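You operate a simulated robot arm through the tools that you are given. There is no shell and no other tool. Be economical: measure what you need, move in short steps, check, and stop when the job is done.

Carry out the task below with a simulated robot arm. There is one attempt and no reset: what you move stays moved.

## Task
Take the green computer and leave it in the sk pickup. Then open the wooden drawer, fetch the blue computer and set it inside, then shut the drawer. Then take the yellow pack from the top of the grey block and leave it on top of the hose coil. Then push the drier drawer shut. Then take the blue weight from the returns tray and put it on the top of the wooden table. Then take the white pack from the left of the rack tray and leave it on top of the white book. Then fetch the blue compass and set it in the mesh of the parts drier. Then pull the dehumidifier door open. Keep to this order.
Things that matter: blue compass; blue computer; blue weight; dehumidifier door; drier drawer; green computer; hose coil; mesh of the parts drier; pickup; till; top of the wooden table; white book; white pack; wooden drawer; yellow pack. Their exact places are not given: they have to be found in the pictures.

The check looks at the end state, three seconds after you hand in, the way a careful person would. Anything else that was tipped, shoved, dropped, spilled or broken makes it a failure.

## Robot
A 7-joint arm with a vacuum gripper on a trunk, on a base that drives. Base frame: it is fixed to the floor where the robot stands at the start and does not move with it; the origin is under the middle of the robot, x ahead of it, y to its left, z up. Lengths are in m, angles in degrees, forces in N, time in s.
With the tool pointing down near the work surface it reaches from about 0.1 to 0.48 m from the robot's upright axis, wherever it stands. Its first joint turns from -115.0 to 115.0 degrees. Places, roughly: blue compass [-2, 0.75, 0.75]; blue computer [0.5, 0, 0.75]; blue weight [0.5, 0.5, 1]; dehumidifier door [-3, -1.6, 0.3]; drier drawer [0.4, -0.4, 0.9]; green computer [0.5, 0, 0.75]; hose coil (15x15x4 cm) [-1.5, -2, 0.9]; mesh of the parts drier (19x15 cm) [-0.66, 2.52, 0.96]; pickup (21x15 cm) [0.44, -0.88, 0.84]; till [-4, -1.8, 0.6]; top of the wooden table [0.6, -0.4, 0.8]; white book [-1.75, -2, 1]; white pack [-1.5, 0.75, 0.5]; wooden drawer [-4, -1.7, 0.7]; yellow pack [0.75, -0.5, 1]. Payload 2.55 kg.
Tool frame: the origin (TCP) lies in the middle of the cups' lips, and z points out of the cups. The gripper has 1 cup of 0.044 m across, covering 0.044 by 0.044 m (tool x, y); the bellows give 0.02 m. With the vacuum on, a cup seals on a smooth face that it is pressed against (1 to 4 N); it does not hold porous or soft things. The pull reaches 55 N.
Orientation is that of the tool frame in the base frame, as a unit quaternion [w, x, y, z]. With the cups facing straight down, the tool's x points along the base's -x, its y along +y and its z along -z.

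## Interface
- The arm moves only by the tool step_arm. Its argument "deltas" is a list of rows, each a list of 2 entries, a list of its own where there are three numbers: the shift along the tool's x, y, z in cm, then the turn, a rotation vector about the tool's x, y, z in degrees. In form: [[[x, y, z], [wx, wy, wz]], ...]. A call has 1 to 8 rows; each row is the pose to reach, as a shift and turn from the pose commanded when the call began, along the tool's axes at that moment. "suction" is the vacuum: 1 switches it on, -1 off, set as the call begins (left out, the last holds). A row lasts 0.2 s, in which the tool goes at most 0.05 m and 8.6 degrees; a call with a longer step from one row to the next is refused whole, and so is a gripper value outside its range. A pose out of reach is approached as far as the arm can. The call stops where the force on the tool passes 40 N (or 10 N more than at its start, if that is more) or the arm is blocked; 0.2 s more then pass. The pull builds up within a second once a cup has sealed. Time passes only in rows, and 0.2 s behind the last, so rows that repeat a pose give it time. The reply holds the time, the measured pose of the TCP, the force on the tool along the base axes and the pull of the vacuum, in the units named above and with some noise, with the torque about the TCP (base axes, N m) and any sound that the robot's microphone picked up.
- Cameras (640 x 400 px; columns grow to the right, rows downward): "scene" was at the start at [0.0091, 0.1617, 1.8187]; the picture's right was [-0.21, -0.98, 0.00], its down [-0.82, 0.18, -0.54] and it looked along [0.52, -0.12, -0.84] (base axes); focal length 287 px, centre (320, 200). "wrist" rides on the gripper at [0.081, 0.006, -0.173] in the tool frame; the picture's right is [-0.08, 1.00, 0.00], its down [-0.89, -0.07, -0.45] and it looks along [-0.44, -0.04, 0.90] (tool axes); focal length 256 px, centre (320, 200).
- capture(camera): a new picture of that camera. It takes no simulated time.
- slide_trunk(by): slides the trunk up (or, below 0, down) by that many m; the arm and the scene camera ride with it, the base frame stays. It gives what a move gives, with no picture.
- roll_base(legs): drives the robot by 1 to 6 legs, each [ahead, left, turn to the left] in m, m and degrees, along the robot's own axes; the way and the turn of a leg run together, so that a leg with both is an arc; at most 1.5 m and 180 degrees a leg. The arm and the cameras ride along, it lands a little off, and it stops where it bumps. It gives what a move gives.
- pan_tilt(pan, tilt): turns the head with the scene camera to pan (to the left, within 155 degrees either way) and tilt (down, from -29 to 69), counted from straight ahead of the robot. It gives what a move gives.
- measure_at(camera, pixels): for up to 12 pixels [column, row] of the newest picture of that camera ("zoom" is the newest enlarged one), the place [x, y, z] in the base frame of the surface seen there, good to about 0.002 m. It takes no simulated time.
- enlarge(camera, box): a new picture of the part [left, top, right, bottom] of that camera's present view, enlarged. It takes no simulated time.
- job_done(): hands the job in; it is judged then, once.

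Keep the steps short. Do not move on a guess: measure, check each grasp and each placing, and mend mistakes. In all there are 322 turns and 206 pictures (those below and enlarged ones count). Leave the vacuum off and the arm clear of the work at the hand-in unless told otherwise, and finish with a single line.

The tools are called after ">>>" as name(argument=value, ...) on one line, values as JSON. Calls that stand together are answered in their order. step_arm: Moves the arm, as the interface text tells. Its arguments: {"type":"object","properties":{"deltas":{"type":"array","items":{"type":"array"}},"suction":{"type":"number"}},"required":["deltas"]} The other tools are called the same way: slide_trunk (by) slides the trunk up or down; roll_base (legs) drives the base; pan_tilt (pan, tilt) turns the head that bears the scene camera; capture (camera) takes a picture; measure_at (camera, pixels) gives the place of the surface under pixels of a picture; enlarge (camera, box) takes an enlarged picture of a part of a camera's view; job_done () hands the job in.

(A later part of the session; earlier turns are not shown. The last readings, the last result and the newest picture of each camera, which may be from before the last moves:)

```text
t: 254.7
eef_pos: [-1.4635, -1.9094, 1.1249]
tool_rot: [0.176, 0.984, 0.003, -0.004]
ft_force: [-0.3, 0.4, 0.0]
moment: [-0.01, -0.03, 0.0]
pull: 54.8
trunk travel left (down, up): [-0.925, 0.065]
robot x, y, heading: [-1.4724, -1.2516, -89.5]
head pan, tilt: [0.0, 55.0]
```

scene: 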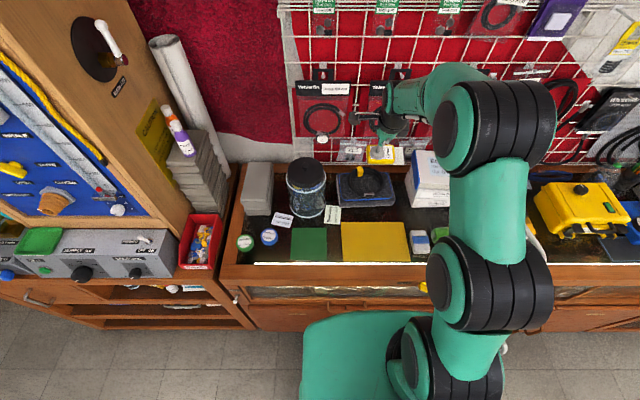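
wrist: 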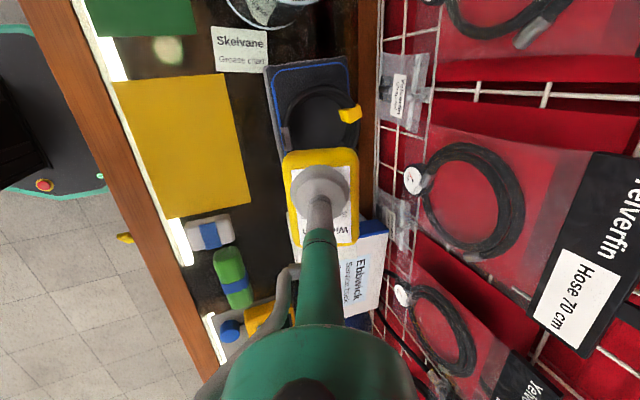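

Reached. I lower the trunk 0.10 m and look.

>>> slide_trunk(by=-0.1)

>>> capture(camera="wrist")

>>> enlarge(camera="scene", box=[300, 100, 480, 220])

```text
t: 256.1
eef_pos: [-1.4633, -1.9111, 1.0245]
tool_rot: [0.176, 0.984, 0.003, -0.004]
ft_force: [0.1, -0.5, -0.6]
moment: [0.01, -0.02, 0.02]
pull: 55.2
trunk travel left (down, up): [-0.825, 0.165]
robot x, y, heading: [-1.4691, -1.2559, -89.9]
head pan, tilt: [0.0, 55.0]
```

```text
155 pictures are left
```

wrist: 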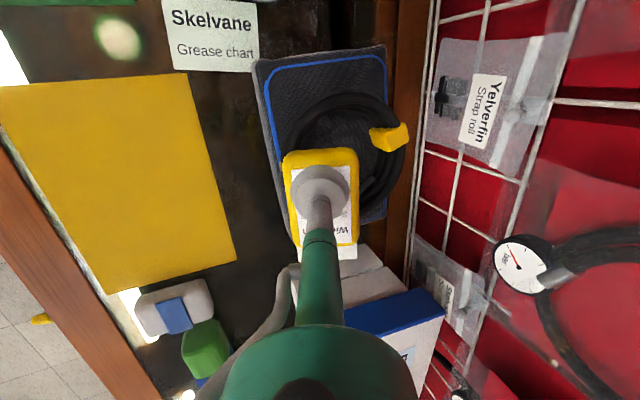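

```text
3.33 times, centred on (390, 160) of scene
```

zoom: 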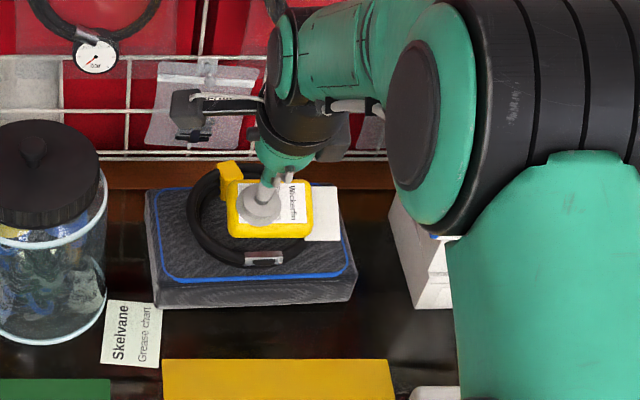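

The pack is over the coil. I lower vertically in small steps until contact.

>>> step_arm(deltas=[[[0, -0.51, 1.41], [0, 0, 0]], [[0, -0.85, 2.35], [0, 0, 0]], [[0, -0.85, 2.35], [0, 0, 0]]])

>>> step_arm(deltas=[[[0, -0.17, 0.47], [0, 0, 0]], [[0, -0.34, 0.94], [0, 0, 0]], [[0, -0.34, 0.94], [0, 0, 0]]])

```text
t: 256.9
eef_pos: [-1.4649, -1.9106, 0.9993]
tool_rot: [0.176, 0.984, 0.003, -0.003]
ft_force: [0.0, 0.5, -0.2]
moment: [-0.01, 0.03, -0.02]
pull: 55.3
trunk travel left (down, up): [-0.825, 0.165]
robot x, y, heading: [-1.4736, -1.2565, -89.9]
head pan, tilt: [0.0, 55.0]
```

```text
t: 257.7
eef_pos: [-1.4635, -1.9127, 0.9911]
tool_rot: [0.177, 0.984, 0.003, -0.004]
ft_force: [0.0, 1.3, 4.8]
moment: [0.12, -0.06, 0.02]
pull: 54.4
trunk travel left (down, up): [-0.825, 0.165]
robot x, y, heading: [-1.4714, -1.2594, -89.7]
head pan, tilt: [0.0, 55.0]
```

Contact (4.8 N) at the expected height. Release, wait, retreat upwards.

>>> step_arm(deltas=[[[0, 0, 0], [0, 0, 0]], [[0, 0, 0], [0, 0, 0]], [[0, 0, 0], [0, 0, 0]], [[0, 0, -1], [0, 0, 0]], [[0, 0, -3], [0, 0, 0]], [[0, 0, -7], [0, 0, 0]], [[0, 0, -11], [0, 0, 0]], [[0, 0, -11], [0, 0, 0]]], suction=-1)

>>> enlarge(camera="scene", box=[300, 100, 480, 220])

>>> capture(camera="wrist")

```text
t: 259.5
eef_pos: [-1.4652, -1.8732, 1.0926]
tool_rot: [0.175, 0.984, 0.003, -0.004]
ft_force: [0.3, 0.0, -0.1]
moment: [0.04, 0.02, -0.01]
pull: 0.0
trunk travel left (down, up): [-0.825, 0.165]
robot x, y, heading: [-1.471, -1.2519, -89.9]
head pan, tilt: [0.0, 55.0]
```

```text
3.33 times, centred on (390, 160) of scene
```

zoom: 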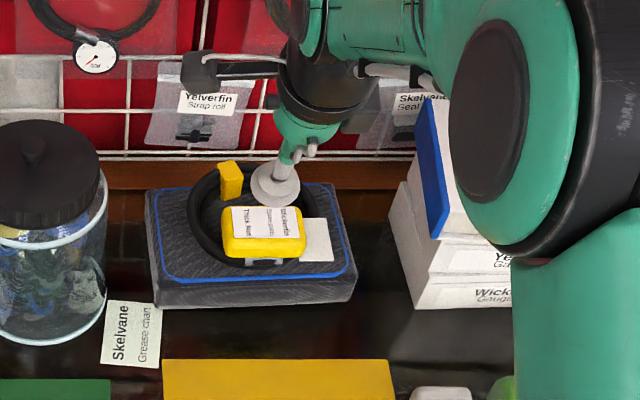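

```text
152 pictures are left
```

wrist: 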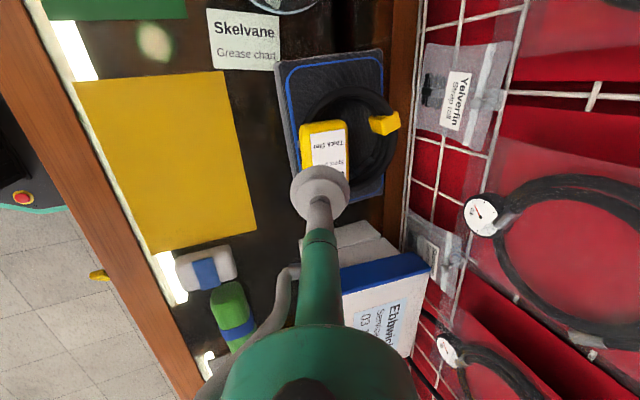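

>>> measure_at(camera="wrist", pixels=[[306, 140], [342, 135], [308, 128], [340, 126], [325, 150], [312, 160], [322, 140]])

>>> measure_at(camera="zoom", pixels=[[240, 240], [295, 240], [240, 215], [295, 215], [325, 235], [260, 250], [315, 255]])

```text
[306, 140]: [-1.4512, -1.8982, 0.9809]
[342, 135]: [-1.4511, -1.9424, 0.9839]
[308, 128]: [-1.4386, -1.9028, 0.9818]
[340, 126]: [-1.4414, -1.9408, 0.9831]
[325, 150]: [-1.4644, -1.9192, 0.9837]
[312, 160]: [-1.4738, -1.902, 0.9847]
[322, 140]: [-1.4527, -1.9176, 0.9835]
```

```text
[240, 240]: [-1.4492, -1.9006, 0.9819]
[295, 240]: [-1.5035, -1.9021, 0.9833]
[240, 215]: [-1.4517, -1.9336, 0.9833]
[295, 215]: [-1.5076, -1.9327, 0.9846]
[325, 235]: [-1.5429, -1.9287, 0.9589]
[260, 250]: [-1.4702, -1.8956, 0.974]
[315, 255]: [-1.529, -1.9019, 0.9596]
```

The pack lies flat and level (z 0.983) on the coil's front arc. Now the drier drawer: I retract, back off and untilt/unyaw.

>>> slide_trunk(by=0.1)

>>> roll_base(legs=[[-0.5, 0, 0]])

>>> step_arm(deltas=[[[0, -4, -1], [6, 0, 0]], [[0, -8, -2], [12, 0, 0]], [[0, -12, -3], [17, 0, 0]], [[0, -16, -3], [20, 0, 0]], [[0, -18, -3], [20, 0, -8]], [[0, -18, -3], [20, 0, -16]], [[0, -18, -3], [20, 0, -16]]])

```text
t: 260.8
eef_pos: [-1.4646, -1.8728, 1.1929]
tool_rot: [0.175, 0.985, 0.003, -0.004]
ft_force: [-0.4, 0.7, -0.3]
moment: [0.0, -0.01, 0.0]
pull: 0.1
trunk travel left (down, up): [-0.925, 0.065]
robot x, y, heading: [-1.4729, -1.2559, -89.6]
head pan, tilt: [0.0, 55.0]
```

```text
t: 263.7
eef_pos: [-1.4665, -1.3718, 1.1918]
tool_rot: [0.176, 0.984, 0.001, -0.004]
ft_force: [-0.1, -0.1, 0.5]
moment: [0.01, -0.05, 0.01]
pull: 0.1
trunk travel left (down, up): [-0.925, 0.065]
robot x, y, heading: [-1.4694, -0.7545, -90.2]
head pan, tilt: [0.0, 55.0]
```

```text
t: 265.3
eef_pos: [-1.4676, -1.1912, 1.1571]
tool_rot: [0.0, 0.99, 0.137, -0.029]
ft_force: [0.1, 0.7, -0.7]
moment: [0.0, 0.03, 0.01]
pull: 0.0
trunk travel left (down, up): [-0.925, 0.065]
robot x, y, heading: [-1.4699, -0.7552, -90.4]
head pan, tilt: [0.0, 55.0]
```

>>> step_arm(deltas=[[[0, 0, 0], [-0.3, 0.3, -8.4]], [[0, 0, 0], [-0.6, 0.6, -16.8]], [[0, 0, 0], [-0.9, 0.9, -25.2]], [[0, 0, 0], [-1.1, 1.1, -33.6]], [[0, 0, 0], [-1.4, 1.4, -42]], [[0, 0, 0], [-1.7, 1.7, -50.4]], [[0, 0, 0], [-2, 2, -58.8]], [[0, 0, 0], [-2.3, 2.3, -67]]])

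>>> step_arm(deltas=[[[0, 0, 0], [-0.2, 0.2, -7.2]], [[0, 0, 0], [-0.2, 0.2, -7.2]]])

>>> roll_base(legs=[[0, 1.0, 0], [0, 0, 90], [0, 0.3, 0]])

>>> pan_tilt(pan=0, tilt=45)

>>> capture(camera="scene")

```text
t: 267.1
eef_pos: [-1.4668, -1.193, 1.1586]
tool_rot: [0.001, 0.749, 0.662, -0.002]
ft_force: [0.4, 0.7, 0.5]
moment: [-0.01, -0.02, 0.0]
pull: 0.1
trunk travel left (down, up): [-0.925, 0.065]
robot x, y, heading: [-1.4684, -0.755, -90.2]
head pan, tilt: [0.0, 55.0]
```

```text
t: 267.7
eef_pos: [-1.467, -1.1939, 1.1584]
tool_rot: [0.0, 0.707, 0.707, -0.001]
ft_force: [0.2, -0.3, 0.0]
moment: [-0.01, -0.02, 0.03]
pull: 0.1
trunk travel left (down, up): [-0.925, 0.065]
robot x, y, heading: [-1.4704, -0.7572, -90.2]
head pan, tilt: [0.0, 55.0]
```

```text
t: 278.5
eef_pos: [-0.011, -0.4686, 1.1586]
tool_rot: [0.001, 0.009, 1.0, -0.001]
ft_force: [0.3, 0.5, -0.2]
moment: [-0.04, -0.01, 0.02]
pull: 0.0
trunk travel left (down, up): [-0.925, 0.065]
robot x, y, heading: [-0.4493, -0.4662, -1.4]
head pan, tilt: [0.0, 55.0]
```

```text
t: 279.2
eef_pos: [-0.0101, -0.4678, 1.1585]
tool_rot: [0.001, 0.009, 1.0, 0.0]
ft_force: [0.1, 0.0, -0.3]
moment: [0.01, -0.01, -0.01]
pull: 0.1
trunk travel left (down, up): [-0.925, 0.065]
robot x, y, heading: [-0.4487, -0.4636, -1.2]
head pan, tilt: [0.0, 45.0]
```

```text
151 pictures are left
```

scene: 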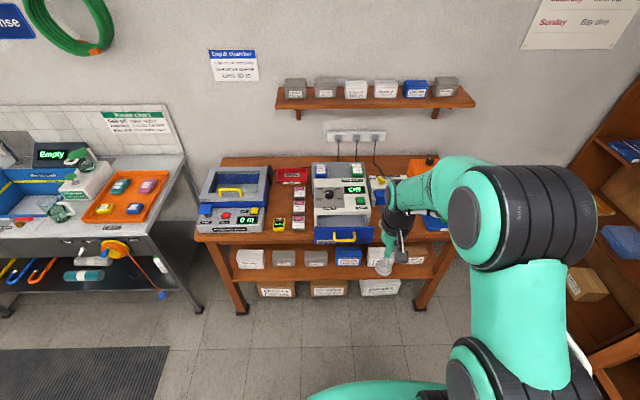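

>>> enlarge(camera="scene", box=[290, 150, 420, 260])

>>> measure_at(camera="zoom", pixels=[[140, 300], [140, 325], [250, 290], [310, 300], [220, 305], [215, 285], [190, 325], [350, 310], [300, 280], [200, 250], [220, 180], [125, 260]])

```text
3.64 times, centred on (355, 205) of scene
```

zoom: 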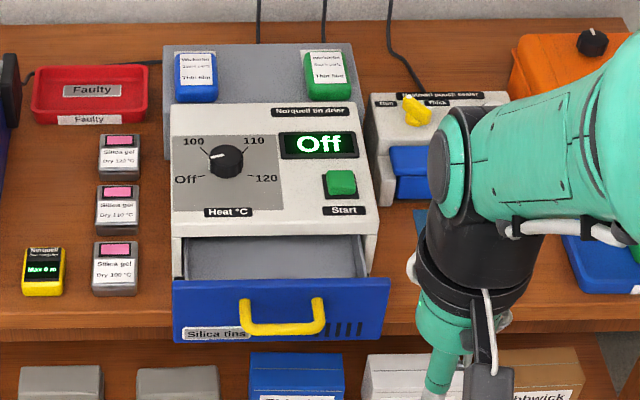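

```text
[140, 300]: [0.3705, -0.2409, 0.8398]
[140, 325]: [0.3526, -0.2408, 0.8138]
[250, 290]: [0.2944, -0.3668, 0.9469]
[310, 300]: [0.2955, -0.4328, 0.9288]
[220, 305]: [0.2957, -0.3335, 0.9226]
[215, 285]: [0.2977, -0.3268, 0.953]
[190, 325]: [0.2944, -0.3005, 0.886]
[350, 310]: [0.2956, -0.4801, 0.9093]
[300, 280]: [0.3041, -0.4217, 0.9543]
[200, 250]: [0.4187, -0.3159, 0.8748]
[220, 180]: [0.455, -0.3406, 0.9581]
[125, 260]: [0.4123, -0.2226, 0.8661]
```

Drawer face at x=0.295, y -0.285..-0.51, z 0.865..0.955, handle centred at y≈-0.39. I align the base and raise the tool to horizontal.

>>> roll_base(legs=[[0, 0.075, 1.3]])

>>> step_arm(deltas=[[[-2.5, 0, -0.2], [0, -8, 0]], [[-5, 0, -0.6], [0, -16, 0]], [[-7.5, 0, -1.4], [0, -24, 0]], [[-9.5, 0, -2.4], [0, -32, 0]], [[-11.3, 0, -3.7], [0, -40, 0]], [[-12.9, 0, -5.3], [0, -48, 0]]])

>>> step_arm(deltas=[[[-2.2, 0, -0.2], [0, -8, 0]], [[-4.4, 0, -0.6], [0, -16, 0]], [[-6.5, 0, -1.4], [0, -24, 0]], [[-8.5, 0, -2.4], [0, -32, 0]], [[-10.3, 0, -3.7], [0, -40, 0]], [[-10.7, 0, -4.1], [0, -42, 0]], [[-10.7, 0, -4.1], [0, -42, 0]]])

```text
t: 280.2
eef_pos: [-0.0105, -0.3836, 1.159]
tool_rot: [0.0, -0.001, 1.0, 0.0]
ft_force: [0.0, -0.1, -0.5]
moment: [0.02, -0.02, -0.03]
pull: 0.1
trunk travel left (down, up): [-0.925, 0.065]
robot x, y, heading: [-0.444, -0.3906, -0.0]
head pan, tilt: [0.0, 45.0]
```

```text
t: 281.6
eef_pos: [0.1198, -0.3831, 1.2107]
tool_rot: [0.408, 0.0, 0.913, 0.0]
ft_force: [0.4, 0.9, -0.5]
moment: [0.0, 0.04, -0.02]
pull: 0.0
trunk travel left (down, up): [-0.925, 0.065]
robot x, y, heading: [-0.4447, -0.393, 0.2]
head pan, tilt: [0.0, 45.0]
```

```text
t: 283.2
eef_pos: [0.1583, -0.3828, 1.3185]
tool_rot: [0.708, -0.001, 0.707, 0.001]
ft_force: [-0.4, -0.1, -0.2]
moment: [0.02, -0.02, 0.02]
pull: 0.1
trunk travel left (down, up): [-0.925, 0.065]
robot x, y, heading: [-0.4512, -0.39, 0.0]
head pan, tilt: [0.0, 45.0]
```

>>> slide_trunk(by=-0.38)

>>> capture(camera="wrist")

```text
t: 286.9
eef_pos: [0.1595, -0.384, 0.9387]
tool_rot: [0.708, -0.001, 0.707, 0.001]
ft_force: [0.4, 0.0, 0.2]
moment: [-0.02, 0.0, -0.02]
pull: 0.1
trunk travel left (down, up): [-0.545, 0.445]
robot x, y, heading: [-0.4473, -0.3928, -0.0]
head pan, tilt: [0.0, 45.0]
```

```text
149 pictures are left
```

wrist: 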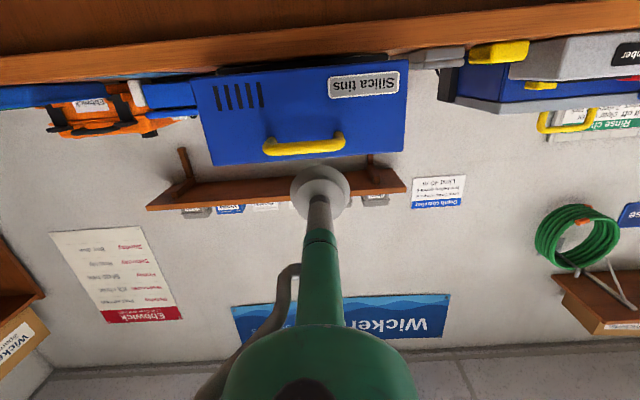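

I shift to a flat spot beside the handle (y≈-0.316, z≈0.91), drive 10 cm closer, and push with the arm.

>>> step_arm(deltas=[[[1.4, 3.4, 0], [0, 0, 0]], [[2.8, 6.8, 0], [0, 0, 0]], [[2.8, 6.8, 0], [0, 0, 0]]])

>>> roll_base(legs=[[0.1, 0, 0]])

>>> step_arm(deltas=[[[0, 0, 3], [0, 0, 0]], [[0, 0, 6], [0, 0, 0]], [[0, 0, 8], [0, 0, 0]], [[0, 0, 10], [0, 0, 0]], [[0, 0, 11], [0, 0, 0]], [[0, 0, 12], [0, 0, 0]]])

>>> enlarge(camera="scene", box=[290, 150, 450, 280])

```text
t: 287.7
eef_pos: [0.1605, -0.3144, 0.9116]
tool_rot: [0.708, -0.001, 0.706, 0.001]
ft_force: [-0.1, 0.6, 0.0]
moment: [-0.02, -0.02, -0.01]
pull: 0.1
trunk travel left (down, up): [-0.545, 0.445]
robot x, y, heading: [-0.4507, -0.3893, -0.1]
head pan, tilt: [0.0, 45.0]
```

```text
t: 288.8
eef_pos: [0.2592, -0.3156, 0.9117]
tool_rot: [0.707, -0.002, 0.707, 0.002]
ft_force: [0.1, 0.4, -0.6]
moment: [-0.02, -0.01, 0.02]
pull: 0.2
trunk travel left (down, up): [-0.545, 0.445]
robot x, y, heading: [-0.3523, -0.3918, 0.1]
head pan, tilt: [0.0, 45.0]
```

```text
t: 290.2
eef_pos: [0.3765, -0.3151, 0.912]
tool_rot: [0.707, -0.002, 0.707, 0.002]
ft_force: [-2.7, -0.9, -0.8]
moment: [0.03, 0.02, -0.01]
pull: 0.0
trunk travel left (down, up): [-0.545, 0.445]
robot x, y, heading: [-0.3493, -0.3903, 0.1]
head pan, tilt: [0.0, 45.0]
```

```text
3.08 times, centred on (370, 215) of scene
```

zoom: 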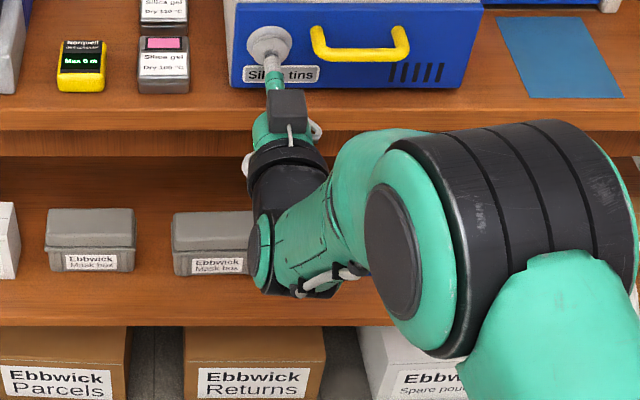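

Moving freely. I keep pushing until resistance.

>>> step_arm(deltas=[[[0, 0, 1], [0, 0, 0]], [[0, 0, 2], [0, 0, 0]], [[0, 0, 3], [0, 0, 0]], [[0, 0, 4], [0, 0, 0]], [[0, 0, 5], [0, 0, 0]]])

>>> capture(camera="scene")

```text
t: 290.9
eef_pos: [0.39, -0.3154, 0.9114]
tool_rot: [0.707, -0.001, 0.707, 0.002]
ft_force: [-30.4, -2.4, 11.0]
moment: [-0.05, 0.41, 0.09]
pull: 0.1
trunk travel left (down, up): [-0.545, 0.445]
robot x, y, heading: [-0.3499, -0.3905, 0.0]
head pan, tilt: [0.0, 45.0]
stopped in row 3: the force on the tool passed its limit at 51 N (the readings are from after the stop); the commanded pose is now the measured one
```

```text
147 pictures are left
```

scene: 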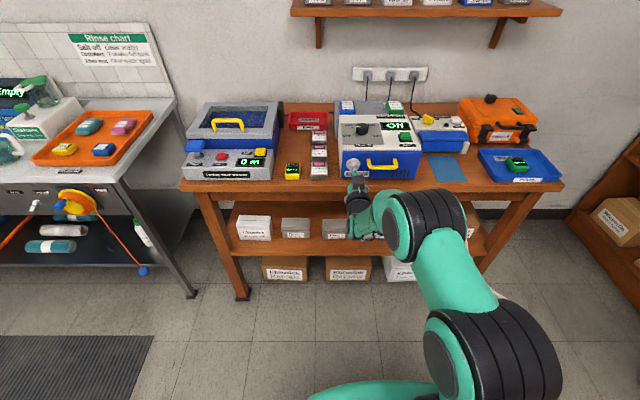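

>>> step_arm(deltas=[[[0, 0, -3], [0, 0, 0]], [[0, 0, -7], [0, 0, 0]], [[0, 0, -11], [0, 0, 0]], [[0, 0, -11], [0, 0, 0]]])

>>> enlarge(camera="scene", box=[320, 90, 440, 190])

>>> measure_at(camera="zoom", pixels=[[180, 270], [450, 260], [430, 200], [120, 210], [300, 300], [130, 190]])

```text
t: 291.9
eef_pos: [0.2856, -0.3183, 0.9073]
tool_rot: [0.704, 0.0, 0.71, 0.001]
ft_force: [-0.2, 0.0, -0.5]
moment: [-0.01, 0.01, 0.04]
pull: 0.1
trunk travel left (down, up): [-0.545, 0.445]
robot x, y, heading: [-0.3495, -0.3891, 0.0]
head pan, tilt: [0.0, 45.0]
```

```text
4.00 times, centred on (380, 140) of scene
```

zoom: 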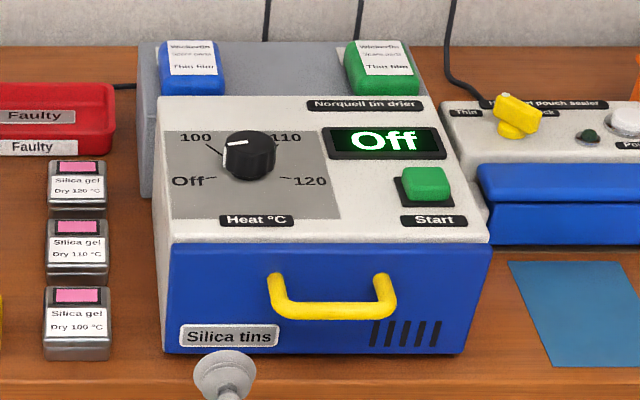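

```text
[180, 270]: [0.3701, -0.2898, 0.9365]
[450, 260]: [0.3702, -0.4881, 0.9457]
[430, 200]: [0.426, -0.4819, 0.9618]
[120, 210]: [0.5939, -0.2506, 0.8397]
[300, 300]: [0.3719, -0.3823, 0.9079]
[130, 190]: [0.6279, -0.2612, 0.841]
```

Drawer shut (face now x=0.370 flush). I raise the trunk, back off, fold the tool down and view the rinse bench.

>>> slide_trunk(by=0.38)

>>> step_arm(deltas=[[[2.2, 0, -0.6], [0, 8, 0]], [[4.4, 0, -1.2], [0, 16, 0]], [[6.5, 0, -2.4], [0, 24, 0]], [[8.5, 0, -3.4], [0, 32, 0]], [[10.3, 0, -4.7], [0, 40, 0]], [[11.9, 0, -6.3], [0, 48, 0]]])

>>> step_arm(deltas=[[[2.2, 0, -0.2], [0, 8, 0]], [[4.4, 0, -0.6], [0, 16, 0]], [[6.5, 0, -1.4], [0, 24, 0]], [[8.5, 0, -2.4], [0, 32, 0]], [[10.3, 0, -3.7], [0, 40, 0]], [[10.7, 0, -4.1], [0, 42, 0]], [[10.7, 0, -4.1], [0, 42, 0]]])

>>> roll_base(legs=[[-0.1, 0, 0], [0, 0.75, 0]])

>>> capture(camera="scene")

```text
t: 295.6
eef_pos: [0.2846, -0.3154, 1.2887]
tool_rot: [0.705, -0.001, 0.709, 0.001]
ft_force: [-0.2, -0.1, -0.4]
moment: [0.01, -0.03, 0.0]
pull: 0.1
trunk travel left (down, up): [-0.925, 0.065]
robot x, y, heading: [-0.3519, -0.3905, -0.0]
head pan, tilt: [0.0, 45.0]
```

```text
t: 297.0
eef_pos: [0.2204, -0.3168, 1.1683]
tool_rot: [0.354, -0.002, 0.935, 0.001]
ft_force: [0.4, 0.5, -0.2]
moment: [0.01, 0.03, 0.0]
pull: 0.1
trunk travel left (down, up): [-0.925, 0.065]
robot x, y, heading: [-0.3497, -0.3898, -0.0]
head pan, tilt: [0.0, 45.0]
```

```text
t: 298.6
eef_pos: [0.1423, -0.3213, 1.1146]
tool_rot: [0.137, 0.001, 0.991, -0.009]
ft_force: [-0.2, -0.2, 0.2]
moment: [0.01, -0.02, -0.01]
pull: 0.0
out of reach, approached as far as the arm can: row 2, 3, 4, 5, 6, 7
trunk travel left (down, up): [-0.925, 0.065]
robot x, y, heading: [-0.3532, -0.3921, -0.2]
head pan, tilt: [0.0, 45.0]
```

```text
t: 303.4
eef_pos: [0.044, 0.4272, 1.1139]
tool_rot: [0.137, 0.004, 0.991, -0.009]
ft_force: [0.0, 0.0, 0.1]
moment: [0.0, 0.01, -0.01]
pull: 0.0
trunk travel left (down, up): [-0.925, 0.065]
robot x, y, heading: [-0.4504, 0.3643, -0.4]
head pan, tilt: [0.0, 45.0]
```

```text
145 pictures are left
```

scene: 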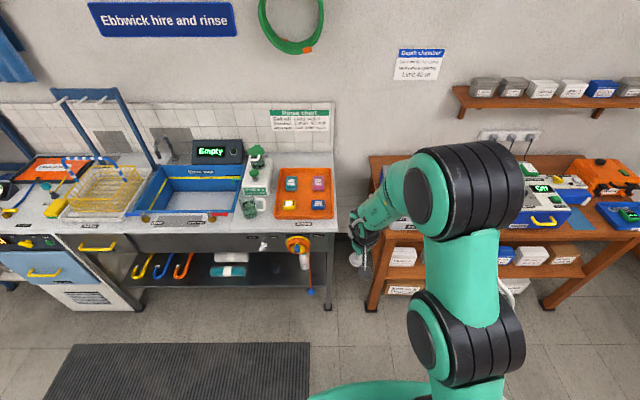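

>>> step_arm(deltas=[[[3, 0, 0], [0, 5, 0]], [[6, 0, 0], [0, 10, 0]], [[9, 0, -1], [0, 15.8, 0]], [[9, 0, -3], [0, 15.8, 0]], [[9, 0, -3], [0, 15.8, 0]]])

>>> enlarge(camera="scene", box=[230, 140, 350, 240])

>>> measure_at(camera="zoom", pixels=[[240, 175], [350, 170], [230, 260], [350, 255], [170, 290], [420, 300], [300, 230], [200, 310], [400, 120], [360, 390], [90, 200], [360, 330]])

```text
t: 304.6
eef_pos: [-0.0965, 0.4251, 1.0623]
tool_rot: [0.02, 0.006, 0.999, -0.039]
ft_force: [1.1, -0.5, 1.0]
moment: [0.03, 0.03, -0.02]
pull: 0.0
out of reach, approached as far as the arm can: row 1, 2, 3, 4
trunk travel left (down, up): [-0.925, 0.065]
robot x, y, heading: [-0.4523, 0.3633, -0.5]
head pan, tilt: [0.0, 45.0]
```

```text
4.00 times, centred on (290, 190) of scene
```

zoom: 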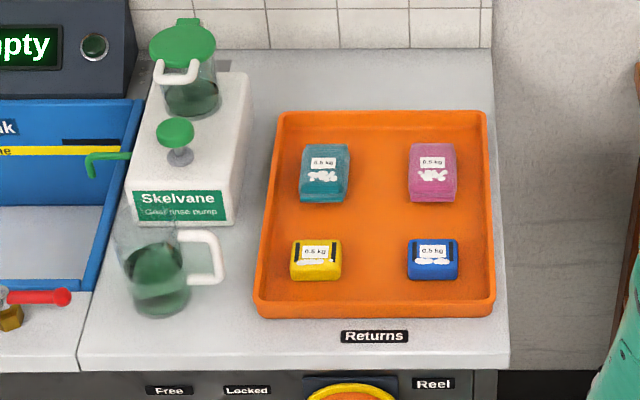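

```text
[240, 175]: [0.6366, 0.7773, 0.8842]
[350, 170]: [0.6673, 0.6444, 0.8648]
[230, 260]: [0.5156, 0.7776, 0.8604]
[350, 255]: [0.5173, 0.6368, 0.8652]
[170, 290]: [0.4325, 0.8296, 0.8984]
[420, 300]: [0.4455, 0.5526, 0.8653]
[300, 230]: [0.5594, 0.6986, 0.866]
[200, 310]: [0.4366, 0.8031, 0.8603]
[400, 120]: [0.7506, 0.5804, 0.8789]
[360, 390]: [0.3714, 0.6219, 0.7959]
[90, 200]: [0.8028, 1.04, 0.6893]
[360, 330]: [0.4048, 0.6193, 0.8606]
```

>>> measure_at(camera="scene", pixels=[[327, 308], [310, 292], [298, 245], [140, 305], [325, 295], [245, 283]])

>>> roll_base(legs=[[0, 0.15, 0.4], [0.35, 0, 0]])

>>> capture(camera="wrist")

```text
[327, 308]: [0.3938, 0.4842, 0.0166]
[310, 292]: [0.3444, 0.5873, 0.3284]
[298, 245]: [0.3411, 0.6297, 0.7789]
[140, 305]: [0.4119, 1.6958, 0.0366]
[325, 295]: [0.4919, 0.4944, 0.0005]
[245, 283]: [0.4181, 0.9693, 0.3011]
```

```text
t: 307.9
eef_pos: [0.2676, 0.5823, 1.0632]
tool_rot: [0.02, 0.0, 0.999, -0.04]
ft_force: [0.0, -0.1, -0.2]
moment: [0.04, 0.01, 0.01]
pull: 0.0
trunk travel left (down, up): [-0.925, 0.065]
robot x, y, heading: [-0.0837, 0.5159, 0.1]
head pan, tilt: [0.0, 45.0]
```

```text
143 pictures are left
```

wrist: 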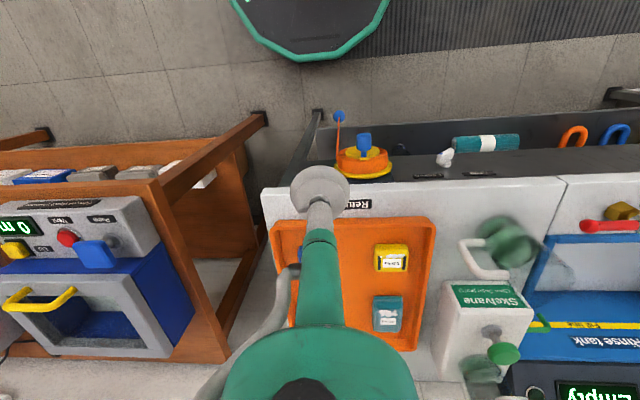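

>>> step_arm(deltas=[[[0, 0, -3], [-2.3, 1.1, 0]], [[0, 3, -6], [-4.6, 2.3, 0]], [[0, 6, -8], [-4.6, 2.3, 0]], [[0, 6, -8], [-4.6, 2.3, 0]]])

>>> roll_base(legs=[[0.14, 0, 0]])

>>> capture(camera="wrist")

```text
t: 308.9
eef_pos: [0.259, 0.5888, 1.0683]
tool_rot: [0.018, 0.0, 0.999, -0.032]
ft_force: [-0.3, -0.1, -0.4]
moment: [0.02, 0.01, 0.0]
pull: 0.0
out of reach, approached as far as the arm can: row 1, 2, 3, 4
trunk travel left (down, up): [-0.925, 0.065]
robot x, y, heading: [-0.0826, 0.5159, 0.1]
head pan, tilt: [0.0, 45.0]
```

```text
t: 310.2
eef_pos: [0.3959, 0.5895, 1.0699]
tool_rot: [0.019, 0.0, 0.999, -0.031]
ft_force: [0.2, 0.6, 0.6]
moment: [-0.04, 0.02, -0.02]
pull: 0.1
trunk travel left (down, up): [-0.925, 0.065]
robot x, y, heading: [0.0483, 0.5125, 0.0]
head pan, tilt: [0.0, 45.0]
```

```text
142 pictures are left
```

wrist: 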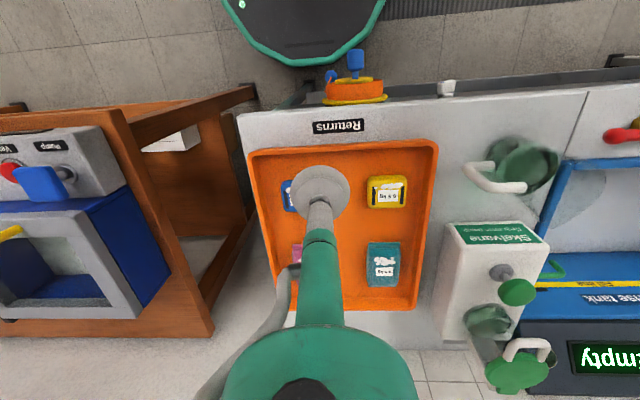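

>>> measure_at(camera="wrist", pixels=[[287, 185], [287, 205], [283, 195], [387, 192], [372, 182], [402, 200], [355, 85], [360, 65]])

>>> step_arm(deltas=[[[-3, 2, 0], [0, 0, 0]], [[-6, 4, 0], [-2, 1, 0]], [[-8, 6, 0], [-3.7, 2.2, 0]], [[-8, 6, 0], [-3.7, 2.2, 0]]])

>>> enlarge(camera="wrist", box=[200, 120, 340, 220])

```text
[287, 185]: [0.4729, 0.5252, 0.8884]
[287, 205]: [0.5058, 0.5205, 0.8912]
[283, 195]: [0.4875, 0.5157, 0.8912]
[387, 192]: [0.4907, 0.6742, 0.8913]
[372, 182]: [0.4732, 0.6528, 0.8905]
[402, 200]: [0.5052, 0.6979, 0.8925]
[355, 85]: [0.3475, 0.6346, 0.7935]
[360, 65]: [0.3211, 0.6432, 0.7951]
```

```text
t: 311.2
eef_pos: [0.4701, 0.6415, 1.025]
tool_rot: [0.095, 0.0, 0.995, 0.024]
ft_force: [0.5, 0.8, -0.1]
moment: [0.0, 0.05, -0.01]
pull: 0.1
out of reach, approached as far as the arm can: row 1, 2, 3, 4
trunk travel left (down, up): [-0.925, 0.065]
robot x, y, heading: [0.0481, 0.5155, 0.0]
head pan, tilt: [0.0, 45.0]
```

```text
4.00 times, centred on (270, 170) of wrist
```

zoom: 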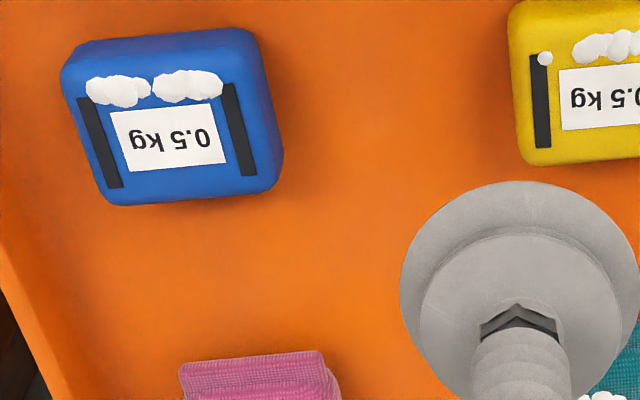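

The arm is in an awkward posture (11° tilt). I raise and straighten it.

>>> measure_at(camera="zoom", pixels=[[120, 92], [190, 88], [155, 70], [165, 140], [165, 180], [85, 70], [250, 50], [105, 195], [270, 180], [175, 45], [100, 150], [240, 130]])

>>> step_arm(deltas=[[[0, 0, -4], [0, 4, 0]], [[0, -2, -8], [0, 8, 0]], [[0, -4, -11], [-2, 11, 0]], [[0, -6, -11], [-2.7, 11, 0]], [[0, -6, -11], [-2.7, 11, 0]]])

```text
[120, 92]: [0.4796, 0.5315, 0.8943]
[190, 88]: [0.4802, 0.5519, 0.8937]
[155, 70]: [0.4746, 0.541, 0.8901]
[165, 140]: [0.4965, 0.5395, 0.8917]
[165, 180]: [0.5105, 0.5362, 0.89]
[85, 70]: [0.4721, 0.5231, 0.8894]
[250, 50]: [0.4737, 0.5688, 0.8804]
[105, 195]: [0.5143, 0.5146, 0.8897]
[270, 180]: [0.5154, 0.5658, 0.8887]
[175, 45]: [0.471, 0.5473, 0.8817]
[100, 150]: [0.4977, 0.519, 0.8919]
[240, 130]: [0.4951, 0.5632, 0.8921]
```

```text
t: 312.4
eef_pos: [0.437, 0.5335, 1.0882]
tool_rot: [-0.029, -0.012, 0.997, -0.076]
ft_force: [-0.2, 0.2, -0.1]
moment: [0.07, 0.07, -0.02]
pull: 0.1
out of reach, approached as far as the arm can: row 1, 2, 3, 4, 5
trunk travel left (down, up): [-0.925, 0.065]
robot x, y, heading: [0.0491, 0.5114, 0.4]
head pan, tilt: [0.0, 45.0]
```

Weight's face: x 0.472–0.517, y 0.515–0.568, z 0.891, with small raised white lumps near x≈0.48. First I straighten the arm, moving it to the robot's right where it has more freedom.

>>> step_arm(deltas=[[[-2, -4, 0], [-3, -1, 0.5]], [[-3, -8, -2], [-6, -2, 1]], [[-4, -12, -3], [-8.7, -3.3, 1.4]], [[-4, -12, -3], [-8.7, -3.3, 1.4]]])

```text
t: 313.4
eef_pos: [0.4817, 0.4506, 1.0821]
tool_rot: [0.055, 0.001, 0.995, -0.081]
ft_force: [0.0, 0.2, -0.4]
moment: [-0.01, 0.01, 0.03]
pull: 0.0
out of reach, approached as far as the arm can: row 1, 2, 3, 4
trunk travel left (down, up): [-0.925, 0.065]
robot x, y, heading: [0.0513, 0.5132, 0.3]
head pan, tilt: [0.0, 45.0]
```

>>> roll_base(legs=[[-0.3, 0, 0]])

>>> step_arm(deltas=[[[0, -4, 0], [0, 0, 0]], [[0, -8, 0], [0, 0, 0]], [[0, -12, 0], [-3, 1, 0]], [[0, -16, 0], [-6, 3, 0]], [[0, -20, 0], [-9.3, 6, 0]], [[2, -22, -2], [-9.3, 6, 0]], [[4, -22, -4], [-9.3, 6, 0]], [[4, -22, -4], [-9.3, 6, 0]]])

>>> capture(camera="scene")

```text
t: 315.5
eef_pos: [0.1777, 0.4502, 1.0814]
tool_rot: [0.054, 0.0, 0.995, -0.081]
ft_force: [-0.5, 0.1, 0.6]
moment: [-0.01, 0.0, -0.04]
pull: 0.0
trunk travel left (down, up): [-0.925, 0.065]
robot x, y, heading: [-0.253, 0.5103, 0.3]
head pan, tilt: [0.0, 45.0]
```

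```text
t: 317.3
eef_pos: [0.1278, 0.4076, 1.1062]
tool_rot: [0.001, 0.013, 0.997, -0.072]
ft_force: [-0.1, 0.2, -0.2]
moment: [0.0, 0.0, -0.05]
pull: 0.1
out of reach, approached as far as the arm can: row 2, 3, 4, 5, 6, 7, 8
trunk travel left (down, up): [-0.925, 0.065]
robot x, y, heading: [-0.2498, 0.5127, 0.4]
head pan, tilt: [0.0, 45.0]
```

```text
140 pictures are left
```

scene: 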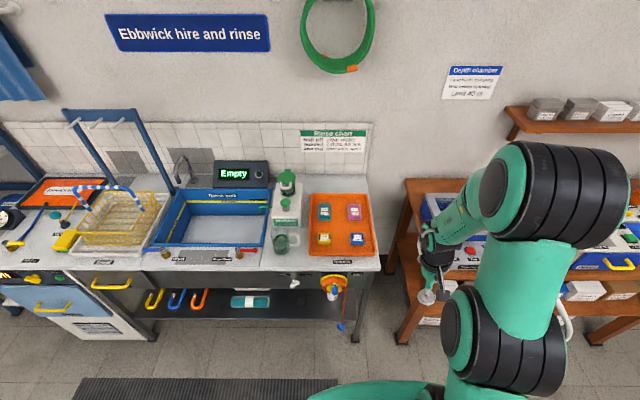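

>>> step_arm(deltas=[[[0, 0, 0], [0, 0, 8]], [[0, 0, 0], [0, 0, 16]], [[0, 0, 0], [0, 0, 24]], [[0, 0, 0], [-2, 0, 32]], [[0, 0, 0], [-4, 0, 40]], [[0, 0, 0], [-4, 0, 40]]])

```text
t: 318.7
eef_pos: [0.1115, 0.4155, 1.0746]
tool_rot: [0.028, 0.354, 0.934, -0.035]
ft_force: [-0.3, -0.7, -0.6]
moment: [-0.01, 0.01, 0.0]
pull: 0.0
out of reach, approached as far as the arm can: row 5, 6
trunk travel left (down, up): [-0.925, 0.065]
robot x, y, heading: [-0.2526, 0.5101, 0.3]
head pan, tilt: [0.0, 45.0]
```

>>> step_arm(deltas=[[[-1.5, 1.3, 0], [-0.6, 1.6, 6.1]], [[-3, 2.6, -1], [-1.3, 3.2, 12.2]], [[-3.7, 3.3, -3], [-1.9, 4.8, 18.4]], [[-3.7, 3.3, -5], [-1.9, 4.8, 18.4]], [[-3.7, 3.3, -5], [-1.9, 4.8, 18.4]]])

```text
t: 319.9
eef_pos: [0.0954, 0.4139, 1.0441]
tool_rot: [0.028, 0.463, 0.886, -0.013]
ft_force: [0.1, -0.5, 0.6]
moment: [0.02, -0.04, 0.0]
pull: 0.0
out of reach, approached as far as the arm can: row 1, 2, 3, 4, 5
trunk travel left (down, up): [-0.925, 0.065]
robot x, y, heading: [-0.2537, 0.5135, 0.4]
head pan, tilt: [0.0, 45.0]
```

>>> step_arm(deltas=[[[0, 0, 3], [0, 0, -8]], [[0, 0, 6], [0, 0, -16]], [[0, 0, 9], [0, 0, -24]], [[0, 0, 12], [0, 0, -32]], [[0, 0, 15], [0, 0, -40]], [[0, 0, 18], [0, 0, -48]], [[0, 0, 20], [0, 0, -54]], [[0, 0, 20], [0, 0, -54]]])

```text
t: 321.7
eef_pos: [0.1041, 0.4088, 0.8432]
tool_rot: [0.019, 0.011, 0.999, -0.024]
ft_force: [0.3, -0.7, 0.3]
moment: [0.02, 0.0, 0.01]
pull: 0.1
trunk travel left (down, up): [-0.925, 0.065]
robot x, y, heading: [-0.2534, 0.5139, 0.4]
head pan, tilt: [0.0, 45.0]
```

>>> step_arm(deltas=[[[0, 0, -2], [-1.4, 1.1, -0.6]], [[0, 0, -5], [-2.8, 2.2, -1.3]], [[0, 0, -9], [-2.8, 2.2, -1.3]], [[0, 0, -13], [-2.8, 2.2, -1.3]], [[0, 0, -17], [-2.8, 2.2, -1.3]], [[0, 0, -21], [-2.8, 2.2, -1.3]], [[0, 0, -25], [-2.8, 2.2, -1.3]], [[0, 0, -25], [-2.8, 2.2, -1.3]]])

```text
t: 323.5
eef_pos: [0.094, 0.4204, 1.0943]
tool_rot: [0.0, 0.0, 1.0, -0.001]
ft_force: [0.7, -0.3, -0.6]
moment: [0.06, 0.02, -0.01]
pull: 0.1
trunk travel left (down, up): [-0.925, 0.065]
robot x, y, heading: [-0.2558, 0.5128, 0.3]
head pan, tilt: [0.0, 45.0]
```

Posture restored. I drive up to the bench again and move over the weight.

>>> roll_base(legs=[[0, 0.06, -0.3], [0.3, 0, 0]])

>>> step_arm(deltas=[[[-2, 2, 0], [0, 0, 0]], [[-4, 4, 0], [0, 0, 0]], [[-6, 6, 0], [0, 0, 0]], [[-8, 7, 3], [0, 0, 0]], [[-8, 7, 6], [0, 0, 0]], [[-8, 7, 6], [0, 0, 0]]])

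>>> capture(camera="wrist")

```text
t: 326.1
eef_pos: [0.3937, 0.4765, 1.0932]
tool_rot: [0.001, 0.004, 1.0, -0.001]
ft_force: [0.3, -0.3, -0.7]
moment: [0.01, -0.01, 0.02]
pull: 0.1
trunk travel left (down, up): [-0.925, 0.065]
robot x, y, heading: [0.0464, 0.5748, -0.3]
head pan, tilt: [0.0, 45.0]
```

```text
t: 327.5
eef_pos: [0.4735, 0.5462, 1.0321]
tool_rot: [0.002, 0.004, 1.0, 0.0]
ft_force: [0.1, 0.8, -0.1]
moment: [-0.02, -0.02, -0.02]
pull: 0.0
trunk travel left (down, up): [-0.925, 0.065]
robot x, y, heading: [0.0469, 0.5698, -0.2]
head pan, tilt: [0.0, 45.0]
```

```text
139 pictures are left
```

wrist: 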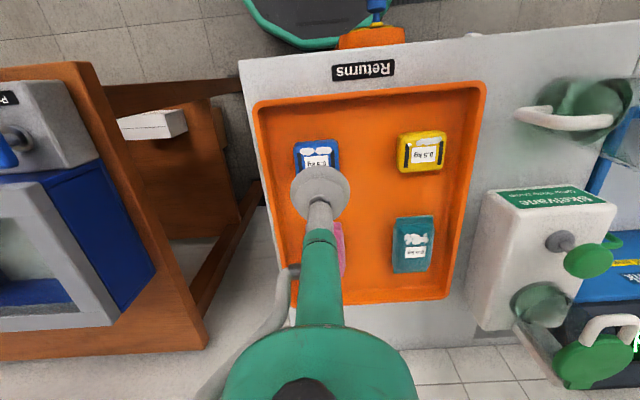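

>>> enlarge(camera="wrist", box=[280, 125, 360, 185])

>>> measure_at(camera="zoom", pixels=[[130, 200], [460, 200], [270, 200], [350, 200], [300, 240], [300, 140], [150, 330], [450, 320], [310, 290]])

```text
6.67 times, centred on (320, 155) of wrist
```

zoom: 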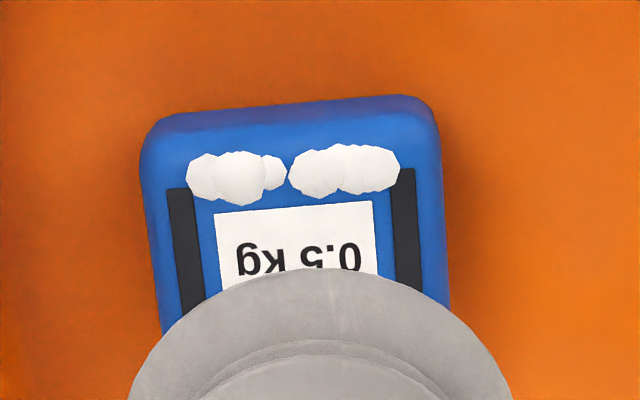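

```text
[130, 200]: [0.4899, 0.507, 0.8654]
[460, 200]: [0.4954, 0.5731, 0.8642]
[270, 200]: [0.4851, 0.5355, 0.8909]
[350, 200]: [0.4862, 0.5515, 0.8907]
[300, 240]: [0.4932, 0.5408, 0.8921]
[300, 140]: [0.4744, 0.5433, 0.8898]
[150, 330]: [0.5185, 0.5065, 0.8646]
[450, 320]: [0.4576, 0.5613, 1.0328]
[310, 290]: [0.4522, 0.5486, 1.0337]
```

The lumps lie at x≈0.475–0.485. I try sealing centred at (0.499,0.541).

>>> step_arm(deltas=[[[-2.6, -0.5, 3], [0, 0, 0]], [[-2.6, -0.5, 7], [0, 0, 0]], [[-2.6, -0.5, 11], [0, 0, 0]], [[-2.6, -0.5, 13.6], [0, 0, 0]], [[-2.6, -0.5, 14.2], [0, 0, 0]], [[-2.6, -0.5, 14.2], [0, 0, 0]], [[-2.6, -0.5, 14.2], [0, 0, 0]], [[-2.6, -0.5, 14.2], [0, 0, 0]]], suction=1)

```text
t: 329.3
eef_pos: [0.4982, 0.5409, 0.8914]
tool_rot: [0.001, 0.004, 1.0, -0.001]
ft_force: [-0.8, 1.6, 5.3]
moment: [-0.01, 0.26, -0.03]
pull: 54.8
trunk travel left (down, up): [-0.925, 0.065]
robot x, y, heading: [0.0536, 0.5718, -0.2]
head pan, tilt: [0.0, 45.0]
```

Sealed fully. I lift and head to the wooden table.

>>> step_arm(deltas=[[[0, 0, -2], [0, 0, 0]], [[0, 0, -6], [0, 0, 0]], [[0, 0, -10], [0, 0, 0]], [[0, 0, -14], [0, 0, 0]], [[2, 0, -18], [0, 0, 0]], [[4, 0, -20], [0, 0, 0]], [[4, 0, -20], [0, 0, 0]]])

>>> roll_base(legs=[[-0.25, 0, 0], [0, -0.69, 0], [0.24, 0, 0.2]])

>>> capture(camera="wrist")

```text
t: 330.9
eef_pos: [0.4625, 0.541, 1.0926]
tool_rot: [0.0, 0.004, 1.0, -0.001]
ft_force: [0.7, 0.3, -5.7]
moment: [0.01, -0.04, 0.0]
pull: 55.1
trunk travel left (down, up): [-0.925, 0.065]
robot x, y, heading: [0.0465, 0.5741, -0.2]
head pan, tilt: [0.0, 45.0]
```

```text
t: 337.6
eef_pos: [0.4572, -0.1381, 1.0918]
tool_rot: [-0.001, -0.003, 1.0, 0.0]
ft_force: [0.9, -0.5, -5.5]
moment: [0.01, 0.03, -0.05]
pull: 55.4
trunk travel left (down, up): [-0.925, 0.065]
robot x, y, heading: [0.049, -0.1117, 0.7]
head pan, tilt: [0.0, 45.0]
```

```text
137 pictures are left
```

wrist: 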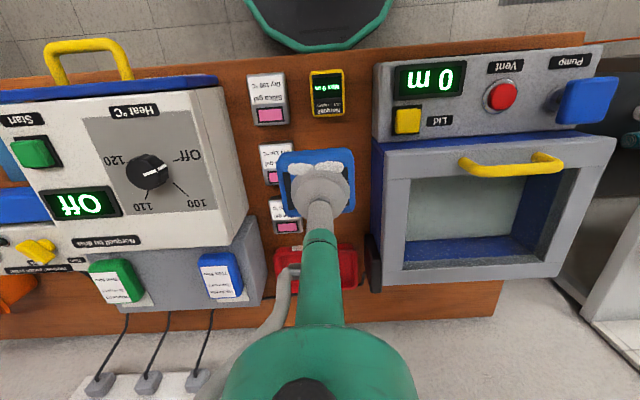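

I lower it to free wood at (0.51,-0.125).

>>> step_arm(deltas=[[[-3, 0.7, 1], [0, 0, 0]], [[-5.3, 1.3, 4], [0, 0, 0]], [[-5.3, 1.3, 8], [0, 0, 0]], [[-5.3, 1.3, 12], [0, 0, 0]], [[-5.3, 1.3, 16], [0, 0, 0]], [[-5.3, 1.3, 20], [0, 0, 0]], [[-5.3, 1.3, 21.5], [0, 0, 0]], [[-5.3, 1.3, 21.5], [0, 0, 0]]])

>>> capture(camera="wrist")

>>> step_arm(deltas=[[[0, 0, 0.4], [0, 0, 0]], [[0, 0, 0.8], [0, 0, 0]], [[0, 0, 1.1], [0, 0, 0]], [[0, 0, 1.1], [0, 0, 0]]])

```text
t: 339.4
eef_pos: [0.51, -0.1243, 0.8765]
tool_rot: [-0.001, -0.004, 1.0, -0.001]
ft_force: [-0.1, -0.8, -4.3]
moment: [-0.01, 0.01, -0.01]
pull: 55.1
trunk travel left (down, up): [-0.925, 0.065]
robot x, y, heading: [0.0414, -0.1126, 0.5]
head pan, tilt: [0.0, 45.0]
```

```text
136 pictures are left
```

wrist: 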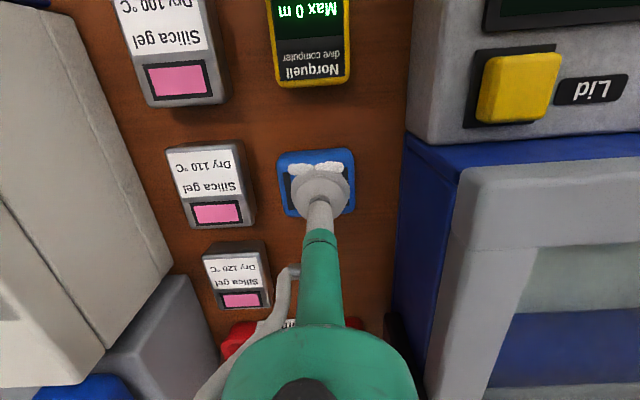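

```text
t: 340.4
eef_pos: [0.5115, -0.1252, 0.8658]
tool_rot: [0.001, -0.004, 1.0, -0.001]
ft_force: [0.3, 0.4, -1.0]
moment: [-0.06, 0.1, 0.0]
pull: 54.5
trunk travel left (down, up): [-0.925, 0.065]
robot x, y, heading: [0.0413, -0.1138, 0.7]
head pan, tilt: [0.0, 45.0]
```

Contact (weight now carried by the table). Small press, release and rise.

>>> step_arm(deltas=[[[0, 0, 0.2], [0, 0, 0]], [[0, 0, 0.2], [0, 0, 0]]])

>>> step_arm(deltas=[[[0, 0, 0], [0, 0, 0]], [[0, 0, 0], [0, 0, 0]], [[0, 0, 0], [0, 0, 0]], [[0, 0, 0], [0, 0, 0]], [[0, 0, -2], [0, 0, 0]], [[0, 0, -6], [0, 0, 0]], [[0, 0, -10], [0, 0, 0]], [[3, 0, -14], [0, 0, 0]]], suction=-1)

>>> step_arm(deltas=[[[3, 0, -4], [0, 0, 0]], [[6, 0, -8], [0, 0, 0]], [[8, 0, -10], [0, 0, 0]], [[8, 0, -10], [0, 0, 0]]])

>>> capture(camera="wrist")

```text
t: 340.9
eef_pos: [0.5101, -0.1243, 0.8656]
tool_rot: [0.001, -0.004, 1.0, -0.001]
ft_force: [-0.1, 1.4, 11.7]
moment: [-0.05, 0.46, -0.02]
pull: 55.1
trunk travel left (down, up): [-0.925, 0.065]
robot x, y, heading: [0.0448, -0.1122, 0.9]
head pan, tilt: [0.0, 45.0]
```

```text
t: 342.8
eef_pos: [0.4782, -0.1245, 1.0067]
tool_rot: [0.001, -0.003, 1.0, -0.001]
ft_force: [-0.5, 0.4, 0.4]
moment: [0.02, 0.01, 0.0]
pull: 0.0
trunk travel left (down, up): [-0.925, 0.065]
robot x, y, heading: [0.0454, -0.1112, 0.5]
head pan, tilt: [0.0, 45.0]
```

```text
t: 343.8
eef_pos: [0.4011, -0.1235, 1.1065]
tool_rot: [0.0, -0.004, 1.0, -0.002]
ft_force: [-0.2, -0.7, -0.1]
moment: [0.01, -0.04, -0.01]
pull: 0.1
trunk travel left (down, up): [-0.925, 0.065]
robot x, y, heading: [0.0449, -0.1078, 0.8]
head pan, tilt: [0.0, 45.0]
```

```text
135 pictures are left
```

wrist: 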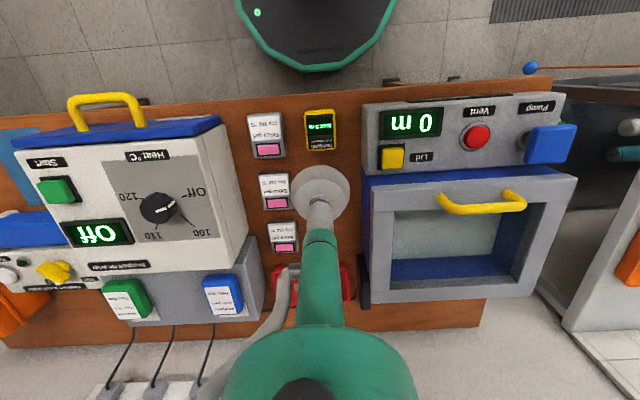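

Next, the white pack at the rack. I back off, turn around and look.

>>> roll_base(legs=[[-0.5, 0, -0.6], [0, 0, 160]])

>>> pan_tilt(pan=0, tilt=40)

>>> capture(camera="scene")

```text
t: 353.2
eef_pos: [-0.7834, 0.0197, 1.1051]
tool_rot: [0.0, 0.984, -0.176, -0.001]
ft_force: [-0.4, -0.8, -0.1]
moment: [0.0, 0.0, 0.02]
pull: 0.0
trunk travel left (down, up): [-0.925, 0.065]
robot x, y, heading: [-0.4494, -0.1148, 159.7]
head pan, tilt: [0.0, 45.0]
```

```text
t: 353.9
eef_pos: [-0.7824, 0.0211, 1.1064]
tool_rot: [0.0, 0.984, -0.177, 0.0]
ft_force: [-1.4, 0.2, -0.7]
moment: [0.01, -0.04, 0.0]
pull: 0.0
trunk travel left (down, up): [-0.925, 0.065]
robot x, y, heading: [-0.451, -0.1204, 159.8]
head pan, tilt: [0.0, 40.0]
```

```text
134 pictures are left
```

scene: 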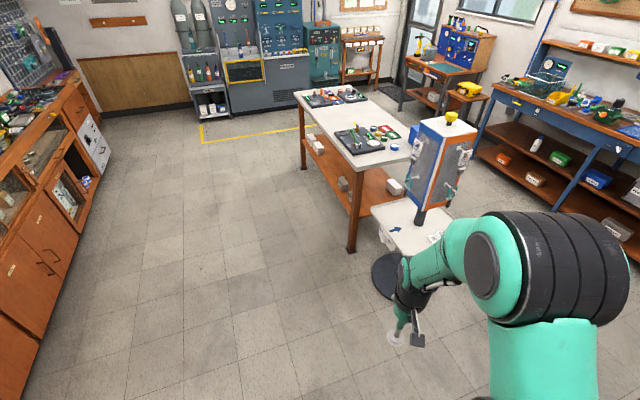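

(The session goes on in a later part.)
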